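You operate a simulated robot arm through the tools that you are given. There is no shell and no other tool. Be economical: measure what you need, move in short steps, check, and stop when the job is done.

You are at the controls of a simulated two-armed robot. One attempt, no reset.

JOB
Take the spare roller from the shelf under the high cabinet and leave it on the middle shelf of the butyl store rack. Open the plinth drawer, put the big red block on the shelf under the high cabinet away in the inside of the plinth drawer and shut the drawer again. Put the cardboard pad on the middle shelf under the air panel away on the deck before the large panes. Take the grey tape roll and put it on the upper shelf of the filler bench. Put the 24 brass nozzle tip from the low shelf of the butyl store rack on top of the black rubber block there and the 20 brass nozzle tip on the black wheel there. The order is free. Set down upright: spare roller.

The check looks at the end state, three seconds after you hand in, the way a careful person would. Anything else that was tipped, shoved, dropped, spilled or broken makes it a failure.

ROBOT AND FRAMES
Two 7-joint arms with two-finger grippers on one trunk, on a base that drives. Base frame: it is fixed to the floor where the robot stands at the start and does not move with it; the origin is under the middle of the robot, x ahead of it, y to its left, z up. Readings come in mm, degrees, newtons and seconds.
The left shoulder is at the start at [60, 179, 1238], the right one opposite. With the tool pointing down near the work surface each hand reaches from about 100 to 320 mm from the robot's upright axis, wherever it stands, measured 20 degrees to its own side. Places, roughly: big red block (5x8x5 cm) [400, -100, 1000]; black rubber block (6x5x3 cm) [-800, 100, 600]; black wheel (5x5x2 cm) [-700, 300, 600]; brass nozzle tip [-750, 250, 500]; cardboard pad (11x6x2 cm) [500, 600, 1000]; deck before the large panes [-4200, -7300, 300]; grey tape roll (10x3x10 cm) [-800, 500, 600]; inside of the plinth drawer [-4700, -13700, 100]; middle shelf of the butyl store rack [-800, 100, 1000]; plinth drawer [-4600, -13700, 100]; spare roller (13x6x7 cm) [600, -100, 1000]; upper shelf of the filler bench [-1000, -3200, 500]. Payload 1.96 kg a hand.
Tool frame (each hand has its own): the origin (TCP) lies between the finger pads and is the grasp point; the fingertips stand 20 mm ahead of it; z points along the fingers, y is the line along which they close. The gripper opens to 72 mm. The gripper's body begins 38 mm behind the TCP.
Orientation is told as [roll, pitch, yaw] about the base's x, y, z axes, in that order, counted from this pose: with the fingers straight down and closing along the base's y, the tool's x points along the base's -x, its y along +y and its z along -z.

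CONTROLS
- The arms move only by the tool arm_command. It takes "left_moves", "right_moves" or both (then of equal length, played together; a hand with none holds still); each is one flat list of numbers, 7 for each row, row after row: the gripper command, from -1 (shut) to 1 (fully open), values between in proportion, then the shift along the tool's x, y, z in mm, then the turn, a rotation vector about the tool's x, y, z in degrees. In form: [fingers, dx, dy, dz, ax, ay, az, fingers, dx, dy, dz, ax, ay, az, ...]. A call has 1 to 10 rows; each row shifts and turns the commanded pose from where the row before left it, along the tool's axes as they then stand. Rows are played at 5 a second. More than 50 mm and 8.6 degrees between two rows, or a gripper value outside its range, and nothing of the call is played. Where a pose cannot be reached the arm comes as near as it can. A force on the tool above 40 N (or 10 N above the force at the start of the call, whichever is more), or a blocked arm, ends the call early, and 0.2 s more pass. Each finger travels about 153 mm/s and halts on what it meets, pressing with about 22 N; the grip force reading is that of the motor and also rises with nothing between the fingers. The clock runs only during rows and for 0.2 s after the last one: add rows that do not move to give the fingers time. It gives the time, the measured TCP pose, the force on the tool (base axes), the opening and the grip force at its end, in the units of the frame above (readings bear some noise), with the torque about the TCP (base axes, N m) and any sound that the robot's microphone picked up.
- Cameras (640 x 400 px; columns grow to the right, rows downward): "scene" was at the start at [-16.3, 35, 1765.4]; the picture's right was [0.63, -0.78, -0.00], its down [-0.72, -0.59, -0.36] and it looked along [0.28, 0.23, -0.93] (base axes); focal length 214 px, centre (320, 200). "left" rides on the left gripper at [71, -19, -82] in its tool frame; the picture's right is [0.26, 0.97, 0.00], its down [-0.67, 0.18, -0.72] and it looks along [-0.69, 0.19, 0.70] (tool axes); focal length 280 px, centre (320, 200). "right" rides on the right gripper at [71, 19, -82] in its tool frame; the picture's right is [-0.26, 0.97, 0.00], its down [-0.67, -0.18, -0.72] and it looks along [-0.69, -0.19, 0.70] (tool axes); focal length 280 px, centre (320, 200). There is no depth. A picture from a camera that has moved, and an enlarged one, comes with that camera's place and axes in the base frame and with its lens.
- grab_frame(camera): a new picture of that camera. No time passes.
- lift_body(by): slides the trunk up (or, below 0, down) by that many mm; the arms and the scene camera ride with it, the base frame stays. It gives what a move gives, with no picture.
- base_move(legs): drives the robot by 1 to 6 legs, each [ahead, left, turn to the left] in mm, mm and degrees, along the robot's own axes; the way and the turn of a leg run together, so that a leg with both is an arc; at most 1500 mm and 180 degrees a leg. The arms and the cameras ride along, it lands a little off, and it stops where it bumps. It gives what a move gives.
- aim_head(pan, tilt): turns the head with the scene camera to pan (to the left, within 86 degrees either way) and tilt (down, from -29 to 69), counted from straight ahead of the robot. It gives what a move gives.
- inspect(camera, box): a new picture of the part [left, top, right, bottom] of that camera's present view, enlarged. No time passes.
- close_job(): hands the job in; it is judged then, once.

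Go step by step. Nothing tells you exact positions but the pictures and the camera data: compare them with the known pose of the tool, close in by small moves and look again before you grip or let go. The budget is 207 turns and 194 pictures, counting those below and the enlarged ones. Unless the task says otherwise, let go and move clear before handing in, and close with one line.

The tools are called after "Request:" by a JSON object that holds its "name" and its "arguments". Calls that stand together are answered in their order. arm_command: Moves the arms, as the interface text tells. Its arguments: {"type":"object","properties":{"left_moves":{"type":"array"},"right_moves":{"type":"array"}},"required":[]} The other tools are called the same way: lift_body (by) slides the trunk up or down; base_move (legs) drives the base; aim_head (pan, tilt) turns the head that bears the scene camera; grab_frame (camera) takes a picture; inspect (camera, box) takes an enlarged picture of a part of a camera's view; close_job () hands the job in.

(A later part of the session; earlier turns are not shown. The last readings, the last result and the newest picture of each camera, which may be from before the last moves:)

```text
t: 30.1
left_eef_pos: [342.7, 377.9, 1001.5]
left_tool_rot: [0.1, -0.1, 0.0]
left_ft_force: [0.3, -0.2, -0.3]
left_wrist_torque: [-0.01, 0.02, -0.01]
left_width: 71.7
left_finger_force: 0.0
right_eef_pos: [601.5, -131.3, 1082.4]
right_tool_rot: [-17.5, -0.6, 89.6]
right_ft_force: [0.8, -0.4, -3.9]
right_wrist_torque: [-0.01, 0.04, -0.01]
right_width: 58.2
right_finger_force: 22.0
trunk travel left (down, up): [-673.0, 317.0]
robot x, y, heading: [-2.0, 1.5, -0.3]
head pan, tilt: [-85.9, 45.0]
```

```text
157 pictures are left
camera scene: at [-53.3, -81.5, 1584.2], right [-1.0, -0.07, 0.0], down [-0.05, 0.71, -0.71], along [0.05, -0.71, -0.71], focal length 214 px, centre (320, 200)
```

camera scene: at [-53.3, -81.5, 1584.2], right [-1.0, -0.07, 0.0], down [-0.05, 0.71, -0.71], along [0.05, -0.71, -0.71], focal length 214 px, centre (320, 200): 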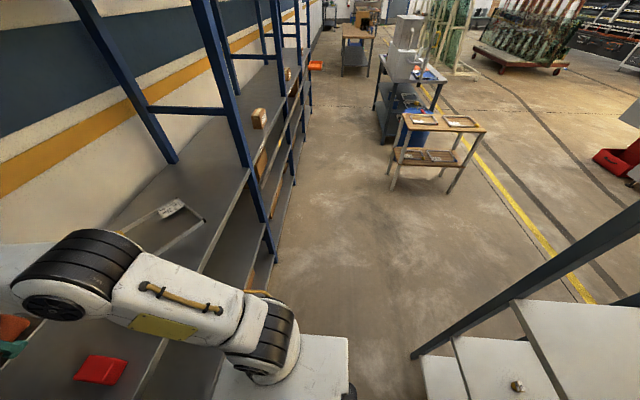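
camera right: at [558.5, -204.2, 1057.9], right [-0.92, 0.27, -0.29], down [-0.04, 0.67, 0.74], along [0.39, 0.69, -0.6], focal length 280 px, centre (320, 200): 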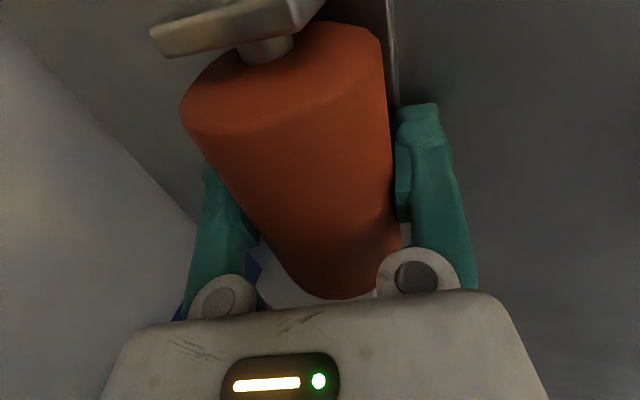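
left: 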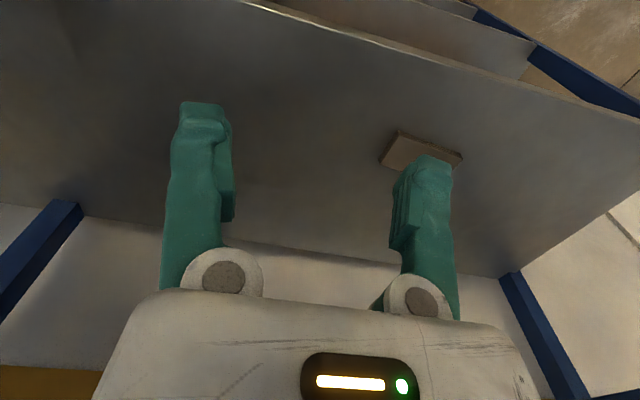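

The butyl rack (y about -370..630) fronts near x≈-600, and the bay in front of me spans y 0 to about -1090. I'll raise the trunk 40, pull the left hand in, then back away.

Request:
{"name": "lift_body", "arguments": {"by": 40}}

Request:
{"name": "arm_command", "arguments": {"left_moves": [1, 40, -20, 0, 0, 0, 0, 1, 40, -20, 0, 0, 0, 0, 1, 40, -20, 0, 0, 0, 0, 1, 0, 0, 0, 0, 0, 0]}}

Request:
{"name": "base_move", "arguments": {"legs": [[-100, 0, 0], [-110, 0, 0]]}}

Request:
{"name": "aim_head", "arguments": {"pan": -30, "tilt": 60}}

Request:
{"name": "grab_frame", "arguments": {"camera": "scene"}}

```text
t: 31.0
left_eef_pos: [341.8, 375.6, 1041.4]
left_tool_rot: [0.0, -0.1, 0.0]
left_ft_force: [0.0, 0.2, 0.4]
left_wrist_torque: [-0.03, -0.02, 0.0]
left_width: 72.0
left_finger_force: 0.1
right_eef_pos: [602.5, -131.2, 1122.3]
right_tool_rot: [-17.6, -0.5, 89.6]
right_ft_force: [0.1, 0.9, -3.8]
right_wrist_torque: [0.03, 0.0, 0.02]
right_width: 58.2
right_finger_force: 21.9
trunk travel left (down, up): [-713.0, 277.0]
robot x, y, heading: [0.5, -0.9, 0.1]
head pan, tilt: [-85.9, 45.0]
```

```text
t: 32.0
left_eef_pos: [232.9, 325.1, 1048.4]
left_tool_rot: [-0.1, 0.1, -0.1]
left_ft_force: [0.6, -0.2, -0.3]
left_wrist_torque: [-0.01, 0.02, 0.01]
left_width: 72.1
left_finger_force: 0.0
left hand out of reach, approached as far as the arm can: row 3
right_eef_pos: [602.9, -130.6, 1121.5]
right_tool_rot: [-17.5, -0.6, 89.6]
right_ft_force: [-0.2, -0.1, -3.5]
right_wrist_torque: [0.02, -0.01, -0.03]
right_width: 57.9
right_finger_force: 22.5
trunk travel left (down, up): [-713.0, 277.0]
robot x, y, heading: [4.9, 0.9, 0.1]
head pan, tilt: [-85.9, 45.0]
```

```text
t: 33.9
left_eef_pos: [22.7, 324.1, 1048.1]
left_tool_rot: [-0.1, 0.1, -0.2]
left_ft_force: [-0.6, -0.5, -0.5]
left_wrist_torque: [0.03, -0.01, -0.01]
left_width: 72.0
left_finger_force: 0.0
right_eef_pos: [391.1, -132.5, 1121.9]
right_tool_rot: [-17.6, -0.6, 89.5]
right_ft_force: [-0.5, 0.1, -4.0]
right_wrist_torque: [-0.02, -0.02, 0.02]
right_width: 57.9
right_finger_force: 21.9
trunk travel left (down, up): [-713.0, 277.0]
robot x, y, heading: [-212.3, 0.6, -0.1]
head pan, tilt: [-85.9, 45.0]
```

```text
t: 35.2
left_eef_pos: [22.6, 324.8, 1046.8]
left_tool_rot: [-0.1, 0.1, -0.1]
left_ft_force: [-0.2, 0.2, 0.0]
left_wrist_torque: [0.02, 0.03, 0.01]
left_width: 71.9
left_finger_force: 0.0
right_eef_pos: [390.4, -132.6, 1121.9]
right_tool_rot: [-17.5, -0.5, 89.4]
right_ft_force: [0.2, -0.1, -3.3]
right_wrist_torque: [0.03, 0.01, 0.0]
right_width: 57.5
right_finger_force: 22.5
trunk travel left (down, up): [-713.0, 277.0]
robot x, y, heading: [-213.2, 2.3, -0.3]
head pan, tilt: [-30.0, 60.0]
```

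```text
156 pictures are left
camera scene: at [-213.1, -33.6, 1604.7], right [-0.5, -0.86, 0.0], down [-0.75, 0.44, -0.5], along [0.43, -0.25, -0.87], focal length 214 px, centre (320, 200)
```

scene: 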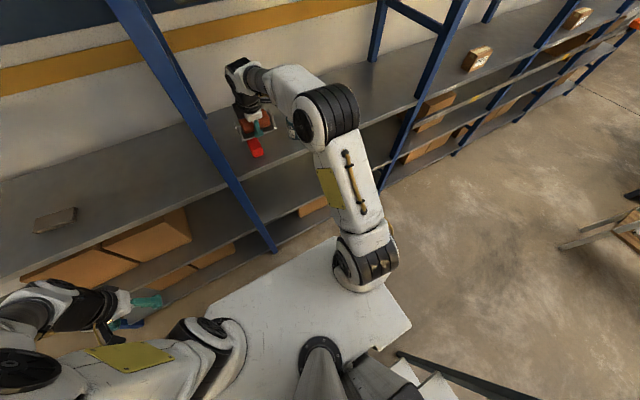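

The grip width is creeping down (58.6 to 57.5), so I'll check how the roller sits in the fingers.

Request:
{"name": "grab_frame", "arguments": {"camera": "right"}}

Request:
{"name": "inspect", "arguments": {"camera": "scene", "box": [200, 40, 340, 170]}}

```text
155 pictures are left
camera right: at [346.1, -204.8, 1193.7], right [-0.92, 0.27, -0.29], down [-0.03, 0.67, 0.74], along [0.4, 0.69, -0.6], focal length 280 px, centre (320, 200)
```

right: 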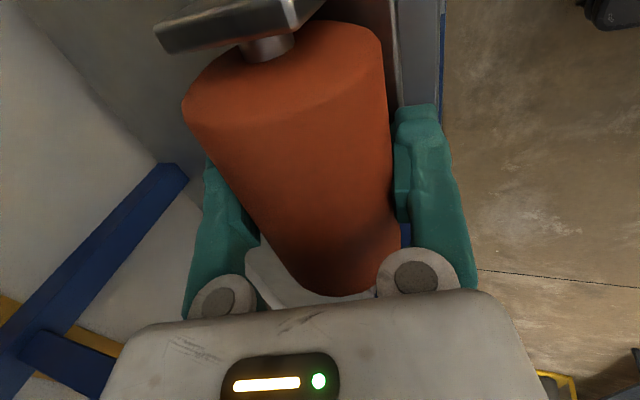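

```text
3.08 times, centred on (270, 105) of scene
camera zoom: at [-213.1, -33.6, 1604.7], right [-0.5, -0.86, 0.0], down [-0.75, 0.44, -0.5], along [0.43, -0.25, -0.87], focal length 660 px, centre (474, 492)
```

zoom: 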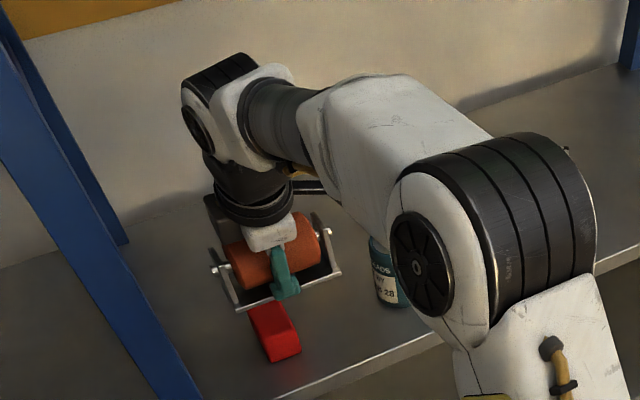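

The roller sits about the same. To turn on the spot between the racks I need the arm folded, so I'll draw the right hand back and pitch it again.

Request:
{"name": "arm_command", "arguments": {"right_moves": [-1, 0, 38, -12, 6, 0, 0, -1, 0, 37, -16, 6, 0, 0, -1, 0, 35, -20, 6, 0, 0, -1, 0, 34, -22, 5, 0, 0, -1, 0, 32, -26, 0, 0, 0, -1, 0, 0, 0, 0, 0, 0]}}

Request:
{"name": "grab_frame", "arguments": {"camera": "scene"}}

```text
t: 36.6
left_eef_pos: [23.7, 326.1, 1048.7]
left_tool_rot: [-0.2, 0.1, -0.2]
left_ft_force: [0.3, 0.7, -0.5]
left_wrist_torque: [0.02, -0.03, 0.01]
left_width: 72.0
left_finger_force: 0.0
right_eef_pos: [185.8, -131.4, 1118.5]
right_tool_rot: [-40.5, -0.5, 89.3]
right_ft_force: [0.6, -0.2, -3.3]
right_wrist_torque: [-0.02, 0.0, 0.0]
right_width: 57.7
right_finger_force: 22.3
trunk travel left (down, up): [-713.0, 277.0]
robot x, y, heading: [-210.7, 0.1, -0.3]
head pan, tilt: [-30.0, 60.0]
```

```text
153 pictures are left
camera scene: at [-211.8, -33.5, 1604.7], right [-0.5, -0.86, 0.0], down [-0.75, 0.44, -0.5], along [0.43, -0.25, -0.87], focal length 214 px, centre (320, 200)
```

scene: 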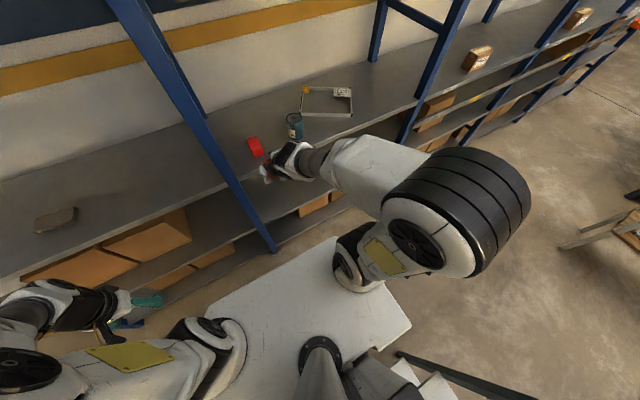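

The arm is folded to about 420 mm radius. I'll centre between the racks and turn right 90° first, then check.

Request:
{"name": "base_move", "arguments": {"legs": [[70, 0, 0], [0, 0, -45], [0, 0, -45]]}}

Request:
{"name": "aim_head", "arguments": {"pan": -70, "tilt": 50}}

Request:
{"name": "grab_frame", "arguments": {"camera": "scene"}}

```text
t: 41.6
left_eef_pos: [188.9, -225.6, 1048.7]
left_tool_rot: [-0.1, 0.1, -88.7]
left_ft_force: [0.2, -0.2, -0.1]
left_wrist_torque: [0.03, 0.02, 0.02]
left_width: 72.1
left_finger_force: 0.1
right_eef_pos: [-263.6, -401.2, 1118.2]
right_tool_rot: [-40.6, -0.5, 1.1]
right_ft_force: [0.8, -0.3, -4.0]
right_wrist_torque: [-0.01, -0.03, 0.03]
right_width: 57.3
right_finger_force: 22.0
trunk travel left (down, up): [-713.0, 277.0]
robot x, y, heading: [-143.0, 0.7, -88.7]
head pan, tilt: [-30.0, 60.0]
```

```text
t: 42.7
left_eef_pos: [188.5, -224.8, 1047.3]
left_tool_rot: [-0.1, 0.1, -88.7]
left_ft_force: [-0.9, 0.4, 0.5]
left_wrist_torque: [0.02, -0.04, -0.04]
left_width: 72.0
left_finger_force: 0.1
right_eef_pos: [-263.4, -400.9, 1118.3]
right_tool_rot: [-40.4, -0.6, 0.9]
right_ft_force: [0.6, 0.7, -3.6]
right_wrist_torque: [-0.01, -0.04, -0.01]
right_width: 57.2
right_finger_force: 22.1
trunk travel left (down, up): [-713.0, 277.0]
robot x, y, heading: [-144.6, 1.5, -88.7]
head pan, tilt: [-70.0, 50.0]
```

```text
152 pictures are left
camera scene: at [-215.3, 31.1, 1617.3], right [-0.36, 0.93, 0.0], down [0.71, 0.28, -0.64], along [-0.6, -0.23, -0.77], focal length 214 px, centre (320, 200)
```

scene: 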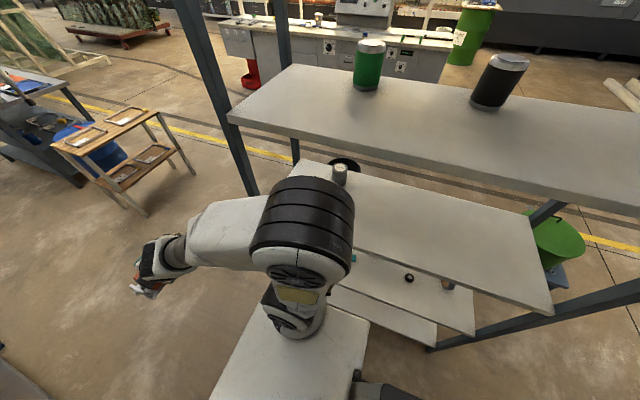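

The rack's shelves all front at x≈-560 with posts near y≈-344 and 550. A further right turn on the spot clears the post, so I'll go on to face the rack.

Request:
{"name": "base_move", "arguments": {"legs": [[0, 0, -45], [0, 0, -46]]}}

Request:
{"name": "aim_head", "arguments": {"pan": 0, "tilt": 40}}

Request:
{"name": "grab_frame", "arguments": {"camera": "scene"}}

Request:
{"name": "grab_frame", "arguments": {"camera": "left"}}

```text
t: 47.3
left_eef_pos: [-384.6, -317.8, 1047.7]
left_tool_rot: [-0.1, 0.1, 178.4]
left_ft_force: [0.2, 0.0, -0.7]
left_wrist_torque: [-0.01, 0.0, -0.01]
left_width: 71.8
left_finger_force: 0.1
right_eef_pos: [-537.8, 143.3, 1118.7]
right_tool_rot: [-40.5, -0.5, -92.1]
right_ft_force: [0.1, 0.6, -3.6]
right_wrist_torque: [-0.01, -0.03, 0.04]
right_width: 56.8
right_finger_force: 22.1
trunk travel left (down, up): [-713.0, 277.0]
robot x, y, heading: [-142.9, -3.4, 178.4]
head pan, tilt: [-70.0, 50.0]
```

```text
t: 48.7
left_eef_pos: [-384.5, -318.3, 1047.5]
left_tool_rot: [-0.1, 0.2, 178.2]
left_ft_force: [0.6, -0.6, 0.7]
left_wrist_torque: [-0.01, -0.03, 0.02]
left_width: 71.8
left_finger_force: 0.1
right_eef_pos: [-536.3, 142.1, 1118.6]
right_tool_rot: [-40.5, -0.5, -92.0]
right_ft_force: [0.8, -0.4, -4.1]
right_wrist_torque: [0.0, 0.02, -0.03]
right_width: 56.8
right_finger_force: 22.6
trunk travel left (down, up): [-713.0, 277.0]
robot x, y, heading: [-141.3, -2.0, 178.3]
head pan, tilt: [0.0, 40.0]
```

```text
151 pictures are left
camera scene: at [-167.6, 0.6, 1631.5], right [0.03, 1.0, 0.0], down [0.64, -0.02, -0.77], along [-0.77, 0.02, -0.64], focal length 214 px, centre (320, 200)
```

scene: 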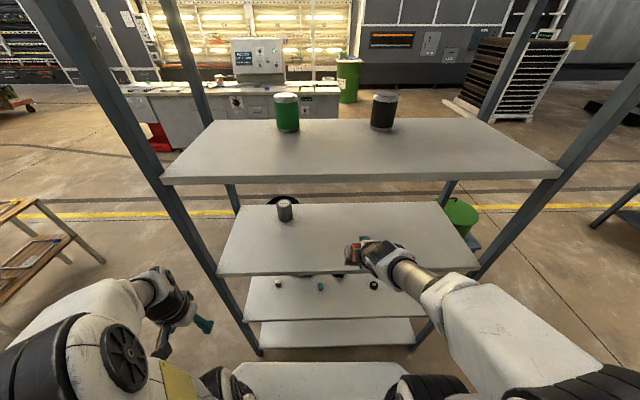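

```text
150 pictures are left
camera left: at [-313.8, -302.2, 1129.8], right [0.23, -0.97, 0.0], down [-0.68, -0.16, 0.71], along [-0.69, -0.17, -0.7], focal length 280 px, centre (320, 200)
```

left: 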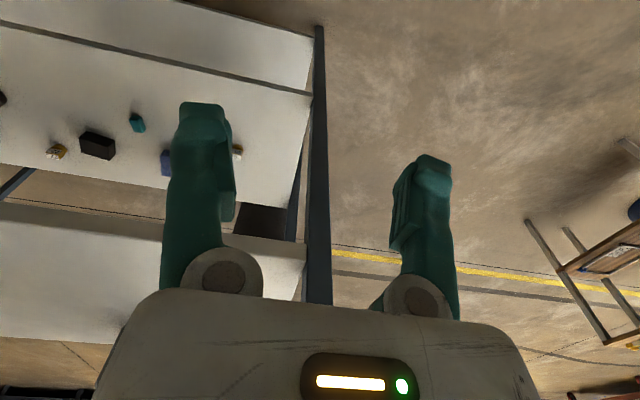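

I'm facing the rack: middle shelf z≈972, front x≈-570, top shelf z≈1361, and the middle shelf is empty on this side apart from a grey cup at its left. I'll lower the trunk 30 mm and reach in with the roller.

Request:
{"name": "lift_body", "arguments": {"by": -30}}

Request:
{"name": "arm_command", "arguments": {"right_moves": [-1, 0, -32, 26, 0, 0, 0, -1, 0, -34, 22, -5, 0, 0, -1, 0, -35, 20, -6, 0, 0, -1, 0, -37, 16, -6, 0, 0, -1, 0, 0, 0, -6, 0, 0, -1, 0, 0, 0, 0, 0, 0]}}

Request:
{"name": "grab_frame", "arguments": {"camera": "right"}}

Request:
{"name": "grab_frame", "arguments": {"camera": "scene"}}

```text
t: 49.5
left_eef_pos: [-383.9, -319.1, 1018.1]
left_tool_rot: [-0.1, 0.1, 178.3]
left_ft_force: [0.1, 0.7, 0.5]
left_wrist_torque: [0.02, -0.02, 0.05]
left_width: 72.2
left_finger_force: 0.1
right_eef_pos: [-536.8, 142.9, 1089.7]
right_tool_rot: [-40.6, -0.6, -92.0]
right_ft_force: [-0.4, -0.9, -3.4]
right_wrist_torque: [-0.03, 0.03, -0.02]
right_width: 57.1
right_finger_force: 22.2
trunk travel left (down, up): [-683.0, 307.0]
robot x, y, heading: [-143.7, -5.4, 178.4]
head pan, tilt: [0.0, 40.0]
```

```text
t: 50.9
left_eef_pos: [-378.4, -316.8, 1016.7]
left_tool_rot: [0.1, -0.3, 178.4]
left_ft_force: [-0.2, -1.2, -0.1]
left_wrist_torque: [-0.02, -0.03, 0.02]
left_width: 72.1
left_finger_force: 0.0
right_eef_pos: [-683.6, 147.6, 1095.3]
right_tool_rot: [-16.5, -0.5, -91.9]
right_ft_force: [0.1, 0.0, -3.8]
right_wrist_torque: [-0.04, -0.02, -0.01]
right_width: 57.0
right_finger_force: 21.7
trunk travel left (down, up): [-683.0, 307.0]
robot x, y, heading: [-141.6, -2.3, 178.3]
head pan, tilt: [0.0, 40.0]
```

```text
149 pictures are left
camera right: at [-640.1, 216.3, 1168.0], right [0.92, -0.29, -0.27], down [0.01, -0.67, 0.74], along [-0.4, -0.68, -0.61], focal length 280 px, centre (320, 200)
```

right: 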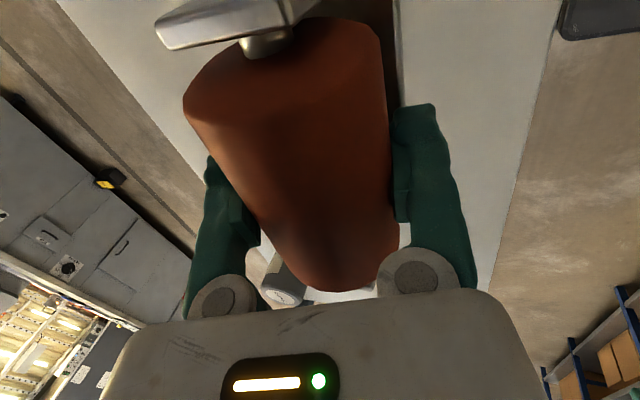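

```text
148 pictures are left
camera scene: at [-157.2, 1.0, 1599.5], right [0.03, 1.0, 0.0], down [0.64, -0.02, -0.77], along [-0.77, 0.02, -0.64], focal length 214 px, centre (320, 200)
```

scene: 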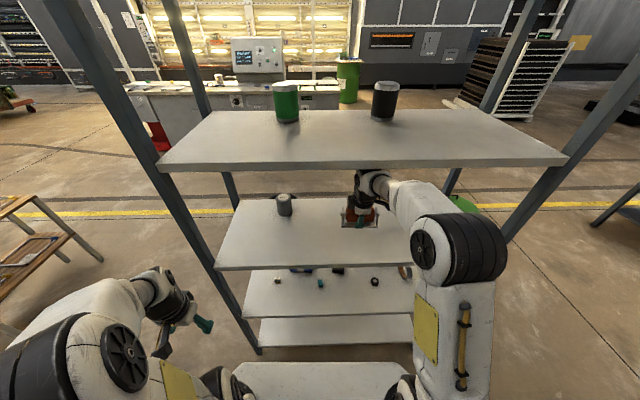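

The trunk shows a slight lean of about 0.3°, so I'll zoom in on the wrist near the top shelf edge.

Request:
{"name": "inspect", "arguments": {"camera": "scene", "box": [310, 110, 530, 260]}}

Request:
{"name": "arm_command", "arguments": {"right_moves": [-1, 0, 0, 0, 0, 0, 0]}}

```text
2.67 times, centred on (420, 185) of scene
camera zoom: at [-157.2, 1.0, 1599.5], right [0.03, 1.0, 0.0], down [0.64, -0.02, -0.77], along [-0.77, 0.02, -0.64], focal length 572 px, centre (53, 240)
```

zoom: 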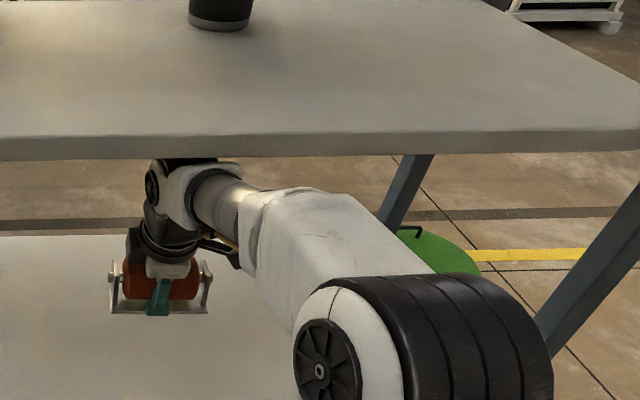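

```text
t: 51.3
left_eef_pos: [-378.0, -318.6, 1019.3]
left_tool_rot: [0.0, -0.2, 178.2]
left_ft_force: [0.2, -0.3, 0.2]
left_wrist_torque: [0.02, -0.06, 0.01]
left_width: 72.0
left_finger_force: 0.1
right_eef_pos: [-682.2, 147.9, 1094.8]
right_tool_rot: [-16.3, -0.4, -92.0]
right_ft_force: [0.0, 0.3, -3.5]
right_wrist_torque: [0.02, 0.01, 0.03]
right_width: 56.8
right_finger_force: 22.2
trunk travel left (down, up): [-683.0, 307.0]
robot x, y, heading: [-144.7, -1.6, 178.5]
head pan, tilt: [0.0, 40.0]
```

The wrist cap may just touch the underside of the top shelf, so I'll lower the trunk 40 mm to relieve it.

Request:
{"name": "lift_body", "arguments": {"by": -40}}

Request:
{"name": "inspect", "arguments": {"camera": "scene", "box": [310, 110, 530, 260]}}

```text
t: 52.1
left_eef_pos: [-383.9, -319.6, 978.9]
left_tool_rot: [-0.1, 0.1, 178.4]
left_ft_force: [0.3, 0.0, 0.6]
left_wrist_torque: [-0.03, 0.01, -0.01]
left_width: 72.0
left_finger_force: 0.1
right_eef_pos: [-695.1, 147.8, 1065.3]
right_tool_rot: [-17.5, -0.5, -92.0]
right_ft_force: [-0.1, -0.1, -3.4]
right_wrist_torque: [-0.01, 0.0, 0.0]
right_width: 56.5
right_finger_force: 22.3
trunk travel left (down, up): [-643.0, 347.0]
robot x, y, heading: [-141.5, -1.4, 178.7]
head pan, tilt: [0.0, 40.0]
```

```text
2.67 times, centred on (420, 185) of scene
camera zoom: at [-166.3, 0.2, 1562.0], right [0.03, 1.0, 0.0], down [0.64, -0.02, -0.77], along [-0.77, 0.02, -0.64], focal length 572 px, centre (53, 240)
```

zoom: 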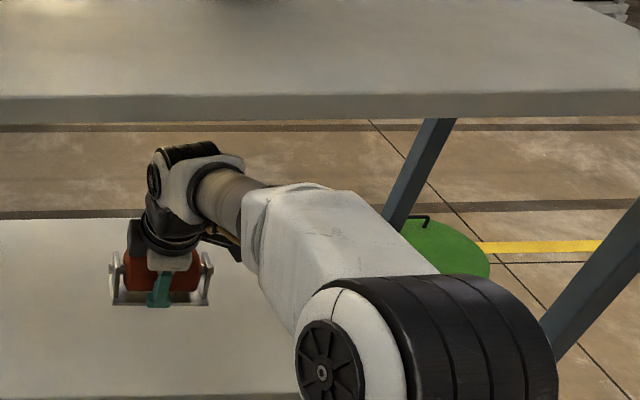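

Contact is gone. I'll lower the roller towards the shelf with the arm, 28 mm first.

Request:
{"name": "arm_command", "arguments": {"right_moves": [-1, 0, 4.2, 13.3, 0, 0, 0, -1, 0, 4.2, 13.3, 0, 0, 0, -1, 0, 0, 0, 0, 0, 0]}}

Request:
{"name": "grab_frame", "arguments": {"camera": "right"}}

Request:
{"name": "inspect", "arguments": {"camera": "scene", "box": [310, 160, 420, 260]}}

```text
t: 52.9
left_eef_pos: [-383.8, -319.1, 977.9]
left_tool_rot: [-0.2, 0.1, 178.4]
left_ft_force: [-0.1, -0.4, 0.2]
left_wrist_torque: [0.03, 0.01, 0.01]
left_width: 71.7
left_finger_force: 0.1
right_eef_pos: [-696.4, 147.6, 1035.1]
right_tool_rot: [-17.5, -0.5, -92.0]
right_ft_force: [0.7, -0.6, -3.6]
right_wrist_torque: [-0.03, -0.02, 0.0]
right_width: 56.6
right_finger_force: 21.5
trunk travel left (down, up): [-643.0, 347.0]
robot x, y, heading: [-141.1, -2.1, 178.7]
head pan, tilt: [0.0, 40.0]
```

```text
145 pictures are left
camera right: at [-650.6, 216.7, 1106.0], right [0.91, -0.3, -0.29], down [0.02, -0.67, 0.74], along [-0.41, -0.68, -0.6], focal length 280 px, centre (320, 200)
```

right: 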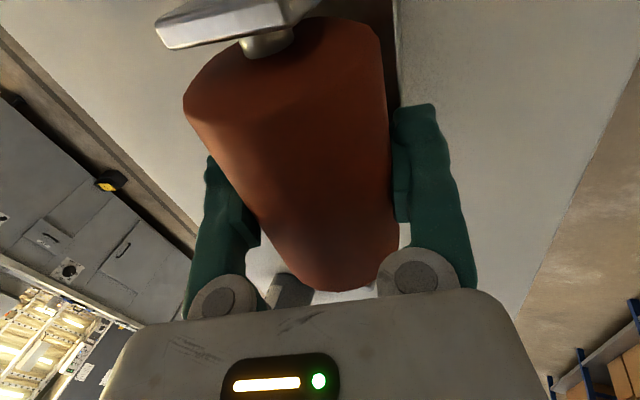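

```text
4.00 times, centred on (365, 210) of scene
camera zoom: at [-167.6, 0.5, 1561.5], right [0.03, 1.0, 0.0], down [0.64, -0.02, -0.77], along [-0.77, 0.02, -0.64], focal length 858 px, centre (140, 160)
```

zoom: 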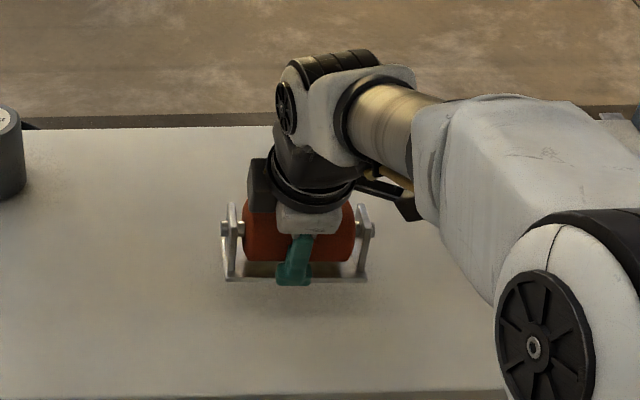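

The bracket hangs level just above the shelf, so I'll go down in small steps and watch the force.

Request:
{"name": "arm_command", "arguments": {"right_moves": [-1, 0, 1.8, 5.7, 0, 0, 0, -1, 0, 1.8, 5.7, 0, 0, 0, -1, 0, 0, 0, 0, 0, 0]}}

Request:
{"name": "arm_command", "arguments": {"right_moves": [-1, 0, 1.2, 3.8, 0, 0, 0, -1, 0, 0, 0, 0, 0, 0]}}

Request:
{"name": "arm_command", "arguments": {"right_moves": [-1, 0, 1.2, 3.8, 0, 0, 0, -1, 0, 0, 0, 0, 0, 0]}}

```text
t: 53.7
left_eef_pos: [-383.4, -318.7, 977.1]
left_tool_rot: [-0.1, 0.2, 178.3]
left_ft_force: [-1.1, 0.3, -0.6]
left_wrist_torque: [-0.01, -0.03, -0.02]
left_width: 72.5
left_finger_force: 0.1
right_eef_pos: [-696.1, 146.5, 1022.6]
right_tool_rot: [-17.5, -0.5, -92.0]
right_ft_force: [-0.6, -0.4, -3.2]
right_wrist_torque: [-0.03, -0.05, -0.01]
right_width: 57.0
right_finger_force: 22.0
trunk travel left (down, up): [-643.0, 347.0]
robot x, y, heading: [-139.4, 0.9, 178.4]
head pan, tilt: [0.0, 40.0]
```

```text
t: 54.3
left_eef_pos: [-383.5, -318.8, 978.1]
left_tool_rot: [-0.1, 0.1, 178.3]
left_ft_force: [0.7, -1.2, -0.3]
left_wrist_torque: [0.02, 0.02, -0.01]
left_width: 72.3
left_finger_force: 0.0
right_eef_pos: [-696.0, 146.1, 1018.4]
right_tool_rot: [-17.5, -0.5, -92.0]
right_ft_force: [0.0, 0.1, -3.4]
right_wrist_torque: [0.0, -0.03, 0.01]
right_width: 56.6
right_finger_force: 22.0
trunk travel left (down, up): [-643.0, 347.0]
robot x, y, heading: [-142.9, -1.7, 178.2]
head pan, tilt: [0.0, 40.0]
```

```text
t: 54.9
left_eef_pos: [-384.0, -318.8, 978.7]
left_tool_rot: [-0.1, 0.1, 178.3]
left_ft_force: [-0.4, 0.1, -1.1]
left_wrist_torque: [0.0, 0.0, -0.01]
left_width: 71.9
left_finger_force: 0.1
right_eef_pos: [-694.1, 146.2, 1015.0]
right_tool_rot: [-17.5, -0.5, -92.0]
right_ft_force: [0.6, 0.5, -4.0]
right_wrist_torque: [-0.03, 0.0, 0.03]
right_width: 56.9
right_finger_force: 22.5
trunk travel left (down, up): [-643.0, 347.0]
robot x, y, heading: [-139.5, 1.0, 178.2]
head pan, tilt: [0.0, 40.0]
```

Request:
{"name": "arm_command", "arguments": {"right_moves": [-1, 0, 1.2, 3.8, 0, 0, 0, -1, 0, 0, 0, 0, 0, 0]}}

Request:
{"name": "arm_command", "arguments": {"right_moves": [-1, 0, 1.2, 3.8, 0, 0, 0, -1, 0, 0, 0, 0, 0, 0]}}

Request:
{"name": "inspect", "arguments": {"camera": "scene", "box": [310, 160, 420, 260]}}

```text
t: 55.5
left_eef_pos: [-384.1, -318.8, 977.7]
left_tool_rot: [-0.1, 0.2, 178.4]
left_ft_force: [0.3, -0.6, -0.8]
left_wrist_torque: [-0.01, 0.01, 0.01]
left_width: 72.3
left_finger_force: 0.0
right_eef_pos: [-694.1, 146.7, 1011.5]
right_tool_rot: [-17.5, -0.6, -92.1]
right_ft_force: [0.8, -0.3, -3.2]
right_wrist_torque: [-0.01, 0.0, -0.01]
right_width: 56.7
right_finger_force: 21.7
trunk travel left (down, up): [-643.0, 347.0]
robot x, y, heading: [-142.1, 2.3, 178.4]
head pan, tilt: [0.0, 40.0]
```

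```text
t: 56.1
left_eef_pos: [-384.2, -318.4, 978.8]
left_tool_rot: [-0.2, 0.1, 178.3]
left_ft_force: [0.5, 0.8, 0.0]
left_wrist_torque: [0.02, 0.0, -0.02]
left_width: 71.9
left_finger_force: 0.0
right_eef_pos: [-694.9, 146.3, 1006.6]
right_tool_rot: [-17.5, -0.5, -92.1]
right_ft_force: [0.2, 0.6, -3.5]
right_wrist_torque: [-0.02, 0.01, 0.02]
right_width: 56.6
right_finger_force: 22.6
trunk travel left (down, up): [-643.0, 347.0]
robot x, y, heading: [-141.6, 2.6, 178.4]
head pan, tilt: [0.0, 40.0]
```

```text
4.00 times, centred on (365, 210) of scene
camera zoom: at [-167.7, 0.5, 1561.5], right [0.03, 1.0, 0.0], down [0.64, -0.02, -0.77], along [-0.77, 0.02, -0.64], focal length 858 px, centre (140, 160)
```

zoom: 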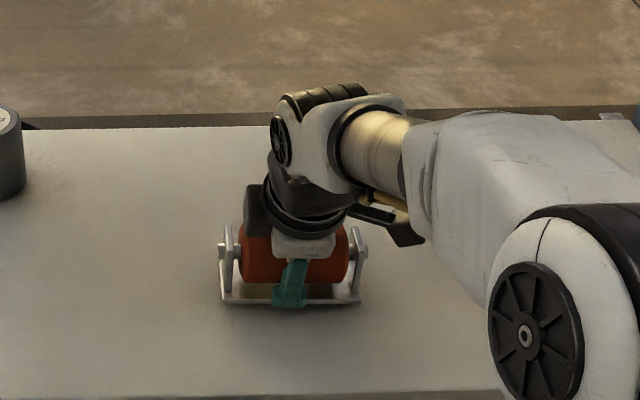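

No contact yet, so I'll keep going in small steps.

Request:
{"name": "arm_command", "arguments": {"right_moves": [-1, 0, 1.2, 3.8, 0, 0, 0, -1, 0, 0, 0, 0, 0, 0]}}

Request:
{"name": "arm_command", "arguments": {"right_moves": [-1, 0, 1.2, 3.8, 0, 0, 0, -1, 0, 0, 0, 0, 0, 0]}}

Request:
{"name": "arm_command", "arguments": {"right_moves": [-1, 0, 1.2, 3.8, 0, 0, 0, -1, 0, 0, 0, 0, 0, 0]}}

Request:
{"name": "inspect", "arguments": {"camera": "scene", "box": [310, 160, 420, 260]}}

```text
t: 56.7
left_eef_pos: [-383.6, -320.2, 978.5]
left_tool_rot: [0.0, 0.1, 178.2]
left_ft_force: [0.5, -0.3, 0.1]
left_wrist_torque: [0.01, -0.02, 0.01]
left_width: 71.7
left_finger_force: 0.1
right_eef_pos: [-696.8, 147.2, 1002.1]
right_tool_rot: [-17.5, -0.5, -91.9]
right_ft_force: [0.4, 0.6, -3.4]
right_wrist_torque: [0.0, -0.01, 0.0]
right_width: 56.9
right_finger_force: 21.6
trunk travel left (down, up): [-643.0, 347.0]
robot x, y, heading: [-141.9, 0.3, 178.4]
head pan, tilt: [0.0, 40.0]
```

```text
t: 57.3
left_eef_pos: [-383.1, -318.1, 978.6]
left_tool_rot: [-0.1, -0.1, 178.4]
left_ft_force: [0.1, 0.3, -0.5]
left_wrist_torque: [-0.03, -0.01, -0.02]
left_width: 71.9
left_finger_force: 0.1
right_eef_pos: [-695.9, 147.4, 1002.0]
right_tool_rot: [-17.8, -0.5, -92.0]
right_ft_force: [-4.2, 1.0, 15.8]
right_wrist_torque: [-0.29, 0.66, -0.06]
right_width: 56.7
right_finger_force: 21.9
trunk travel left (down, up): [-643.0, 347.0]
robot x, y, heading: [-142.0, 2.4, 178.5]
head pan, tilt: [0.0, 40.0]
```

```text
t: 57.9
left_eef_pos: [-381.7, -318.8, 978.1]
left_tool_rot: [-0.1, 0.0, 178.3]
left_ft_force: [-0.7, -0.3, 0.6]
left_wrist_torque: [0.03, 0.0, -0.01]
left_width: 72.1
left_finger_force: 0.0
right_eef_pos: [-694.0, 147.3, 997.7]
right_tool_rot: [-17.8, -0.5, -92.0]
right_ft_force: [-1.8, 3.6, 32.6]
right_wrist_torque: [0.1, 0.18, 0.27]
right_width: 57.9
right_finger_force: 22.2
trunk travel left (down, up): [-643.0, 347.0]
robot x, y, heading: [-144.7, -0.0, 178.6]
head pan, tilt: [0.0, 40.0]
```

```text
4.00 times, centred on (365, 210) of scene
camera zoom: at [-163.3, 0.3, 1561.8], right [0.03, 1.0, 0.0], down [0.64, -0.02, -0.77], along [-0.77, 0.02, -0.64], focal length 858 px, centre (140, 160)
```

zoom: 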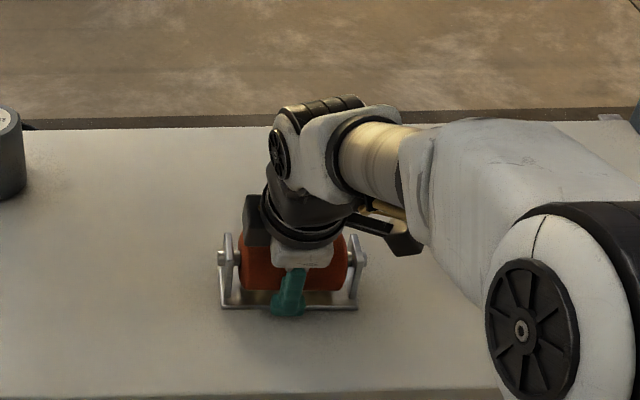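

The roller is down on the shelf, so I'll ease off, open and withdraw along the tool axis.

Request:
{"name": "arm_command", "arguments": {"right_moves": [-1, 0, -1.5, -4.5, 0, 0, 0, 0.6, 0, 0, 0, 0, 0, 0, 1, 0, 0, 0, 0, 0, 0, 1, 0, 0, -15, 0, 0, 0, 1, 0, 0, -25, 0, 0, 0, 1, 0, 0, -30, 0, 0, 0]}}

Request:
{"name": "inspect", "arguments": {"camera": "scene", "box": [300, 150, 420, 260]}}

Request:
{"name": "grab_frame", "arguments": {"camera": "right"}}

```text
t: 59.3
left_eef_pos: [-382.6, -319.5, 976.6]
left_tool_rot: [0.0, 0.1, 178.1]
left_ft_force: [-0.3, 0.6, 0.9]
left_wrist_torque: [0.02, 0.0, 0.01]
left_width: 72.0
left_finger_force: 0.0
right_eef_pos: [-675.2, 146.5, 1067.3]
right_tool_rot: [-17.5, -0.5, -92.0]
right_ft_force: [0.4, -0.2, -0.2]
right_wrist_torque: [-0.03, 0.01, -0.01]
right_width: 72.0
right_finger_force: 0.1
trunk travel left (down, up): [-643.0, 347.0]
robot x, y, heading: [-139.6, 1.6, 178.4]
head pan, tilt: [0.0, 40.0]
```

```text
3.64 times, centred on (360, 205) of scene
camera zoom: at [-166.3, 0.2, 1561.5], right [0.03, 1.0, 0.0], down [0.64, -0.02, -0.77], along [-0.77, 0.02, -0.64], focal length 780 px, centre (174, 182)
```

zoom: 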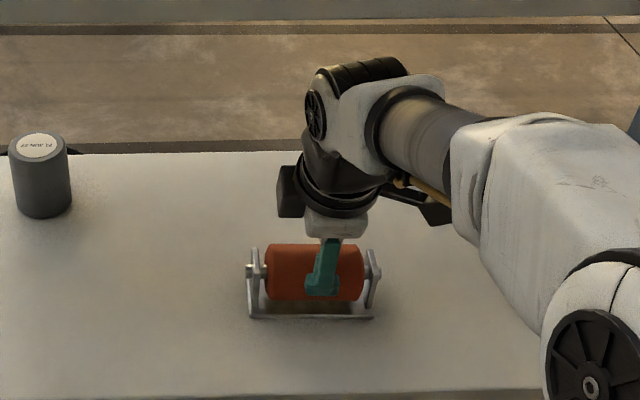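

```text
140 pictures are left
camera right: at [-629.4, 215.2, 1139.1], right [0.91, -0.3, -0.29], down [0.02, -0.67, 0.74], along [-0.41, -0.68, -0.6], focal length 280 px, centre (320, 200)
```

right: 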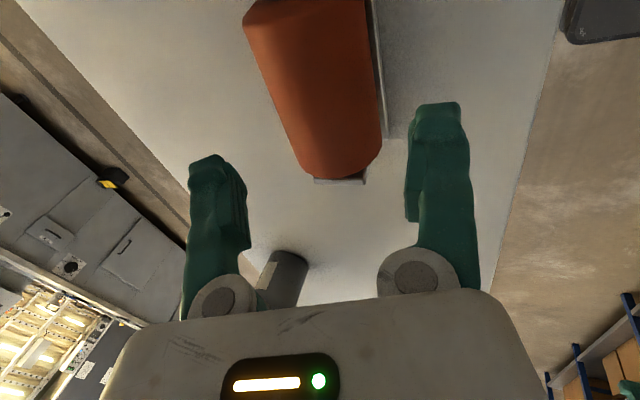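

The roller stands upright on the middle shelf, clear of the hand. I'll withdraw the arm, unroll the wrist and then drop the trunk to the low shelf.

Request:
{"name": "arm_command", "arguments": {"right_moves": [1, 0, 0, -10, 0, 0, 0, 1, 0, 38, -12, 6, 0, 0, 1, 0, 37, -16, 6, 0, 0, 1, 0, 35, -20, 6, 0, 0, 1, 0, 34, -22, 5, 0, 0, 1, 0, 32, -26, 0, 0, 0, 1, 0, 0, 0, 0, 0, 0]}}

Request:
{"name": "arm_command", "arguments": {"right_moves": [1, 0, 0, 0, 0, 0, 8.5, 1, 0, 0, 0, 0, 0, 8.5, 1, 0, 0, 0, 0, 0, 8.5, 1, 0, 0, 0, 0, 0, 8.5, 1, 0, 0, 0, 0, 0, 8.5, 1, 0, 0, 0, 0, 0, 8.5, 1, 0, 0, 0, 0, 0, 8.5, 1, 0, 0, 0, 0, 0, 8.5, 1, 0, 0, 0, 0, 0, 8.5, 1, 0, 0, 0, 0, 0, 8.5]}}

Request:
{"name": "grab_frame", "arguments": {"camera": "scene"}}

Request:
{"name": "grab_frame", "arguments": {"camera": "right"}}

```text
t: 60.9
left_eef_pos: [-384.1, -318.9, 979.1]
left_tool_rot: [0.0, 0.2, 178.2]
left_ft_force: [-0.2, 0.1, -0.2]
left_wrist_torque: [0.02, -0.01, 0.0]
left_width: 71.9
left_finger_force: 0.0
right_eef_pos: [-531.5, 147.3, 1051.1]
right_tool_rot: [-40.5, -0.5, -92.1]
right_ft_force: [-0.1, -0.1, -0.1]
right_wrist_torque: [0.02, 0.03, -0.01]
right_width: 71.8
right_finger_force: 0.1
right hand out of reach, approached as far as the arm can: row 5, 6
trunk travel left (down, up): [-643.0, 347.0]
robot x, y, heading: [-144.2, -0.5, 178.3]
head pan, tilt: [0.0, 40.0]
```

```text
t: 63.1
left_eef_pos: [-385.2, -318.0, 978.8]
left_tool_rot: [-0.2, 0.1, 178.4]
left_ft_force: [1.0, -0.2, -0.2]
left_wrist_torque: [0.01, 0.01, -0.01]
left_width: 72.2
left_finger_force: 0.0
right_eef_pos: [-533.3, 145.8, 1052.6]
right_tool_rot: [-3.5, -40.4, -176.0]
right_ft_force: [-0.6, 0.6, -0.1]
right_wrist_torque: [-0.01, 0.0, -0.04]
right_width: 72.0
right_finger_force: 0.1
trunk travel left (down, up): [-643.0, 347.0]
robot x, y, heading: [-143.2, -2.9, 178.4]
head pan, tilt: [0.0, 40.0]
```

```text
139 pictures are left
camera scene: at [-167.2, 0.2, 1561.5], right [0.03, 1.0, 0.0], down [0.64, -0.02, -0.77], along [-0.77, 0.02, -0.64], focal length 214 px, centre (320, 200)
```

scene: 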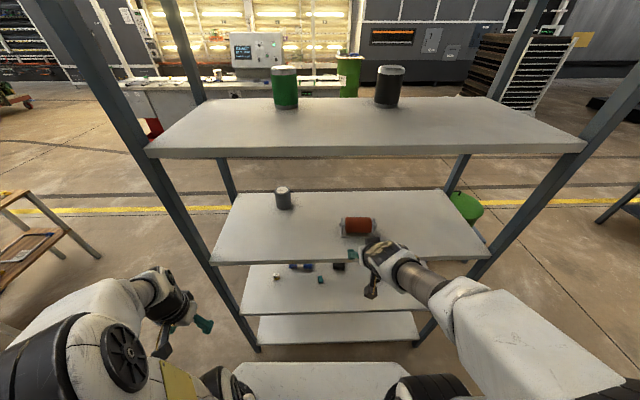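

```text
138 pictures are left
camera right: at [-425.4, 128.3, 1067.9], right [-0.17, -0.98, 0.12], down [-0.05, 0.14, 0.99], along [-0.98, 0.16, -0.07], focal length 280 px, centre (320, 200)
```

right: 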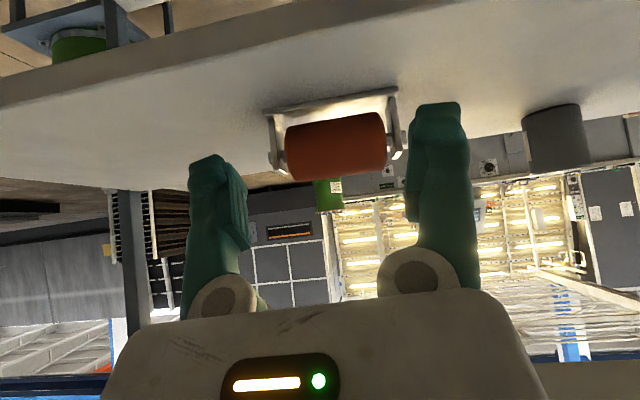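

I'll back off slightly so the fingers clear the shelf edge, then lower the trunk 330 mm and look over the low shelf.

Request:
{"name": "base_move", "arguments": {"legs": [[-40, 0, 0]]}}

Request:
{"name": "lift_body", "arguments": {"by": -330}}

Request:
{"name": "grab_frame", "arguments": {"camera": "scene"}}

Request:
{"name": "grab_frame", "arguments": {"camera": "right"}}

```text
t: 64.0
left_eef_pos: [-344.3, -320.2, 979.2]
left_tool_rot: [-0.1, 0.1, 178.4]
left_ft_force: [-0.3, 0.7, 0.3]
left_wrist_torque: [-0.02, 0.03, 0.0]
left_width: 71.7
left_finger_force: 0.1
right_eef_pos: [-492.7, 145.5, 1052.8]
right_tool_rot: [-3.5, -40.4, -175.7]
right_ft_force: [0.9, 0.0, 0.2]
right_wrist_torque: [0.0, -0.01, 0.01]
right_width: 72.1
right_finger_force: 0.3
trunk travel left (down, up): [-643.0, 347.0]
robot x, y, heading: [-104.5, 0.2, 178.3]
head pan, tilt: [0.0, 40.0]
```

```text
t: 67.2
left_eef_pos: [-344.3, -320.0, 648.0]
left_tool_rot: [-0.1, 0.1, 178.4]
left_ft_force: [0.2, 0.1, 0.2]
left_wrist_torque: [0.02, -0.01, -0.05]
left_width: 71.9
left_finger_force: 0.1
right_eef_pos: [-493.7, 145.3, 722.3]
right_tool_rot: [-3.6, -40.4, -175.9]
right_ft_force: [-0.7, 0.1, 0.0]
right_wrist_torque: [0.03, -0.01, 0.02]
right_width: 72.1
right_finger_force: 0.0
trunk travel left (down, up): [-313.0, 677.0]
robot x, y, heading: [-104.6, -3.3, 178.4]
head pan, tilt: [0.0, 40.0]
```

```text
137 pictures are left
camera scene: at [-127.7, -0.7, 1231.5], right [0.03, 1.0, 0.0], down [0.64, -0.02, -0.77], along [-0.77, 0.02, -0.64], focal length 214 px, centre (320, 200)
```

scene: 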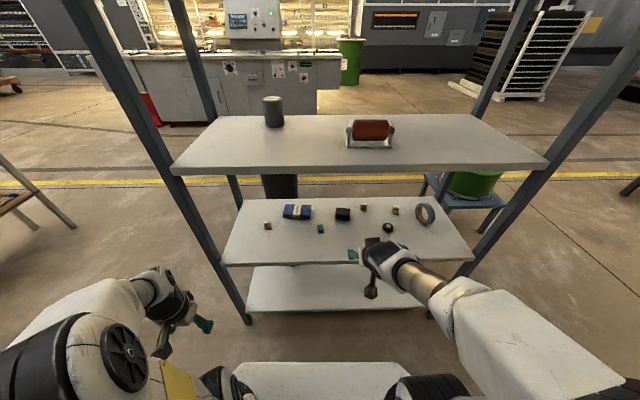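

```text
136 pictures are left
camera right: at [-385.8, 127.5, 737.9], right [-0.17, -0.98, 0.12], down [-0.05, 0.13, 0.99], along [-0.98, 0.16, -0.07], focal length 280 px, centre (320, 200)
```

right: 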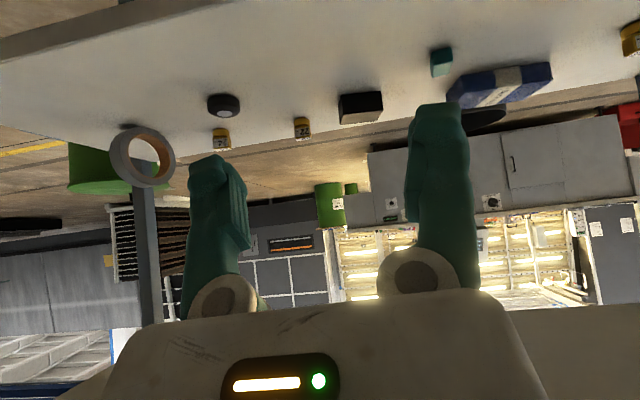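

All the low-shelf items are in view. I'll zoom in to read the numbers on the nozzle tips.

Request:
{"name": "inspect", "arguments": {"camera": "right", "box": [190, 80, 400, 160]}}

Request:
{"name": "inspect", "arguments": {"camera": "right", "box": [600, 10, 640, 70]}}

Request:
{"name": "inspect", "arguments": {"camera": "scene", "box": [220, 190, 480, 270]}}

```text
3.05 times, centred on (295, 120) of right
camera zoom: at [-385.8, 127.5, 737.9], right [-0.17, -0.98, 0.12], down [-0.05, 0.13, 0.99], along [-0.98, 0.16, -0.07], focal length 854 px, centre (396, 444)
```

zoom: 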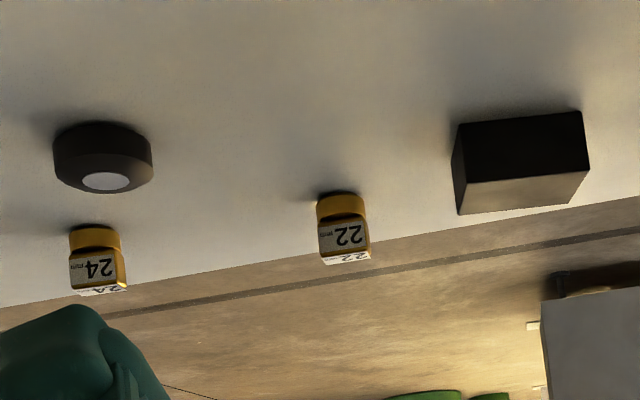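

```text
6.67 times, centred on (620, 40) of right
camera zoom: at [-385.8, 127.5, 737.9], right [-0.17, -0.98, 0.12], down [-0.05, 0.13, 0.99], along [-0.98, 0.16, -0.07], focal length 1869 px, centre (-1680, 1267)
```

zoom: 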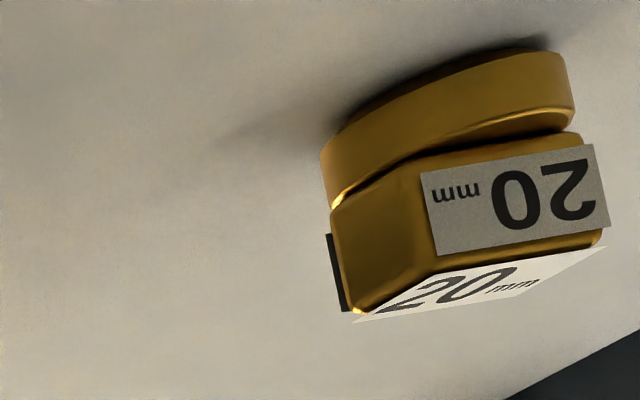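

```text
2.46 times, centred on (350, 230) of scene
camera zoom: at [-127.7, -0.7, 1231.5], right [0.03, 1.0, 0.0], down [0.64, -0.02, -0.77], along [-0.77, 0.02, -0.64], focal length 528 px, centre (246, 126)
```

zoom: 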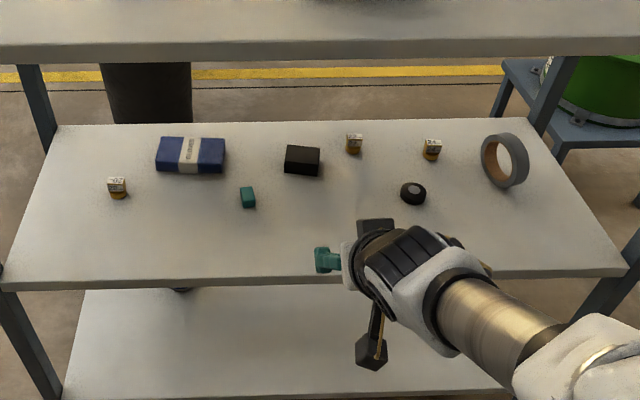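

I can read them: the 24 tip is near [-813,351], the 22 tip beside it stays put, and the 20 tip is near [-736,-199]. The black block is near [-788,114] and the wheel near [-716,292], with the shelf at z≈575. I'll shift right to work on the 24 tip.

Request:
{"name": "base_move", "arguments": {"legs": [[30, -160, 0]]}}

Request:
{"name": "arm_command", "arguments": {"right_moves": [1, 0, 0, 0, 0, 0, 4, 1, -20, 0, -20, 0, 0, 0, 1, -20, 0, 25, 0, 0, 0, 1, -20, 0, 25, 0, 0, 0, 1, -20, 0, 30, 0, 0, 0, 1, 0, 0, 0, 0, 0, 0]}}

Request:
{"name": "grab_frame", "arguments": {"camera": "right"}}

Request:
{"name": "grab_frame", "arguments": {"camera": "scene"}}

```text
t: 68.7
left_eef_pos: [-370.9, -158.0, 648.6]
left_tool_rot: [0.0, 0.1, 178.1]
left_ft_force: [0.5, -0.2, -0.9]
left_wrist_torque: [-0.01, -0.01, 0.0]
left_width: 72.1
left_finger_force: 0.1
right_eef_pos: [-518.7, 306.1, 721.9]
right_tool_rot: [-3.5, -40.5, -176.0]
right_ft_force: [0.1, 0.4, 0.2]
right_wrist_torque: [-0.01, 0.03, 0.06]
right_width: 72.0
right_finger_force: 0.1
trunk travel left (down, up): [-313.0, 677.0]
robot x, y, heading: [-125.8, 160.1, 178.4]
head pan, tilt: [0.0, 40.0]
```

```text
t: 70.1
left_eef_pos: [-372.1, -159.0, 647.0]
left_tool_rot: [-0.2, 0.1, 178.2]
left_ft_force: [-1.1, 0.7, -0.1]
left_wrist_torque: [0.01, 0.02, 0.02]
left_width: 72.0
left_finger_force: 0.0
right_eef_pos: [-621.4, 306.4, 713.8]
right_tool_rot: [-0.2, -40.5, 178.8]
right_ft_force: [-0.4, 0.3, -0.1]
right_wrist_torque: [0.01, 0.01, 0.02]
right_width: 72.1
right_finger_force: 0.1
right hand out of reach, approached as far as the arm can: row 2
trunk travel left (down, up): [-313.0, 677.0]
robot x, y, heading: [-127.0, 155.9, 178.0]
head pan, tilt: [0.0, 40.0]
```

```text
132 pictures are left
camera right: at [-516.1, 283.7, 730.3], right [-0.22, -0.96, 0.17], down [-0.04, 0.18, 0.98], along [-0.97, 0.21, -0.08], focal length 280 px, centre (320, 200)
```

right: 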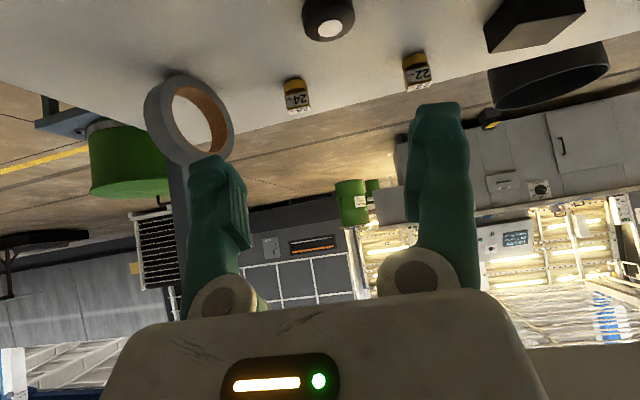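

```text
131 pictures are left
camera scene: at [-153.5, 159.9, 1231.5], right [0.03, 1.0, 0.0], down [0.64, -0.02, -0.77], along [-0.77, 0.02, -0.64], focal length 214 px, centre (320, 200)
```

scene: 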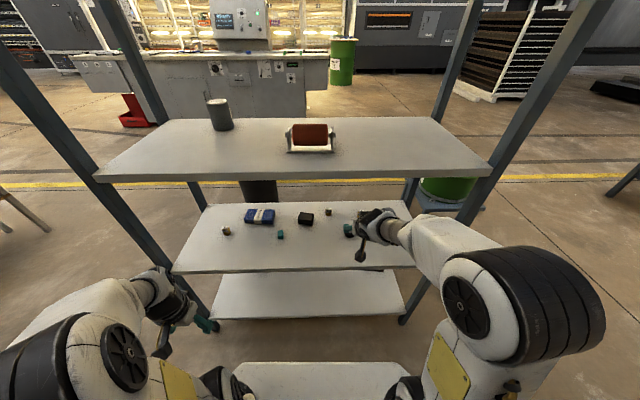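

The 24 tip triangulates to about [-819,354,583]. I'll steepen the tool to -25° and move to a pre-grasp above and before it.

Request:
{"name": "arm_command", "arguments": {"right_moves": [1, 0, 0, 0, 0, 5.2, 0, 1, 0, 0, 0, 0, 5.2, 0, 1, 0, 0, 0, 0, 5.2, 0, 1, -32, -12, 29, 0, 0, 0, 1, -32, -12, 29, 0, 0, 0, 1, -32, -12, 29, 0, 0, 0, 1, -31, -12, 28, 0, 0, 0, 1, 0, 0, 0, 0, 0, 0]}}

Request:
{"name": "grab_frame", "arguments": {"camera": "right"}}

Request:
{"name": "grab_frame", "arguments": {"camera": "scene"}}

```text
t: 71.9
left_eef_pos: [-370.9, -158.5, 648.9]
left_tool_rot: [-0.2, 0.2, 178.3]
left_ft_force: [-0.7, -0.8, -0.1]
left_wrist_torque: [0.05, 0.04, 0.02]
left_width: 72.0
left_finger_force: 0.1
right_eef_pos: [-789.1, 355.9, 662.5]
right_tool_rot: [-0.1, -24.9, 178.7]
right_ft_force: [0.2, 0.1, 0.2]
right_wrist_torque: [0.01, 0.0, -0.02]
right_width: 72.0
right_finger_force: 0.1
trunk travel left (down, up): [-313.0, 677.0]
robot x, y, heading: [-130.6, 160.0, 178.2]
head pan, tilt: [0.0, 40.0]
```

```text
130 pictures are left
camera right: at [-691.8, 333.2, 706.4], right [-0.26, -0.96, 0.11], down [-0.31, 0.19, 0.93], along [-0.92, 0.21, -0.34], focal length 280 px, centre (320, 200)
```

right: 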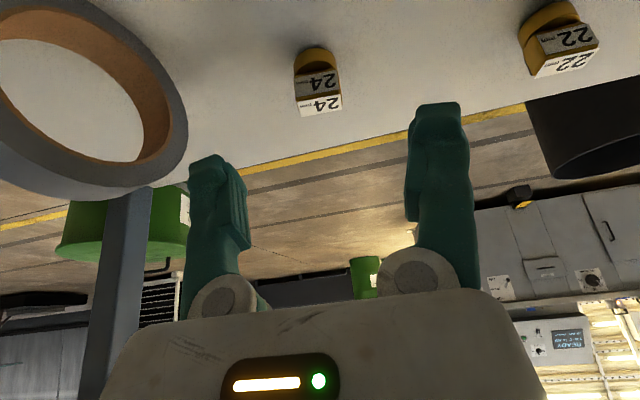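

```text
129 pictures are left
camera scene: at [-153.5, 159.9, 1231.5], right [0.03, 1.0, 0.0], down [0.64, -0.02, -0.77], along [-0.77, 0.02, -0.64], focal length 214 px, centre (320, 200)
```

scene: 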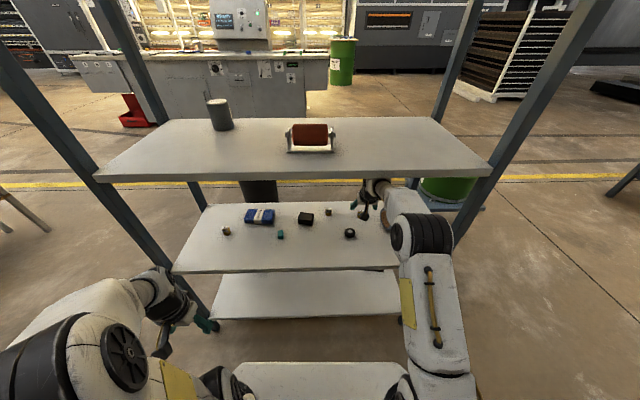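

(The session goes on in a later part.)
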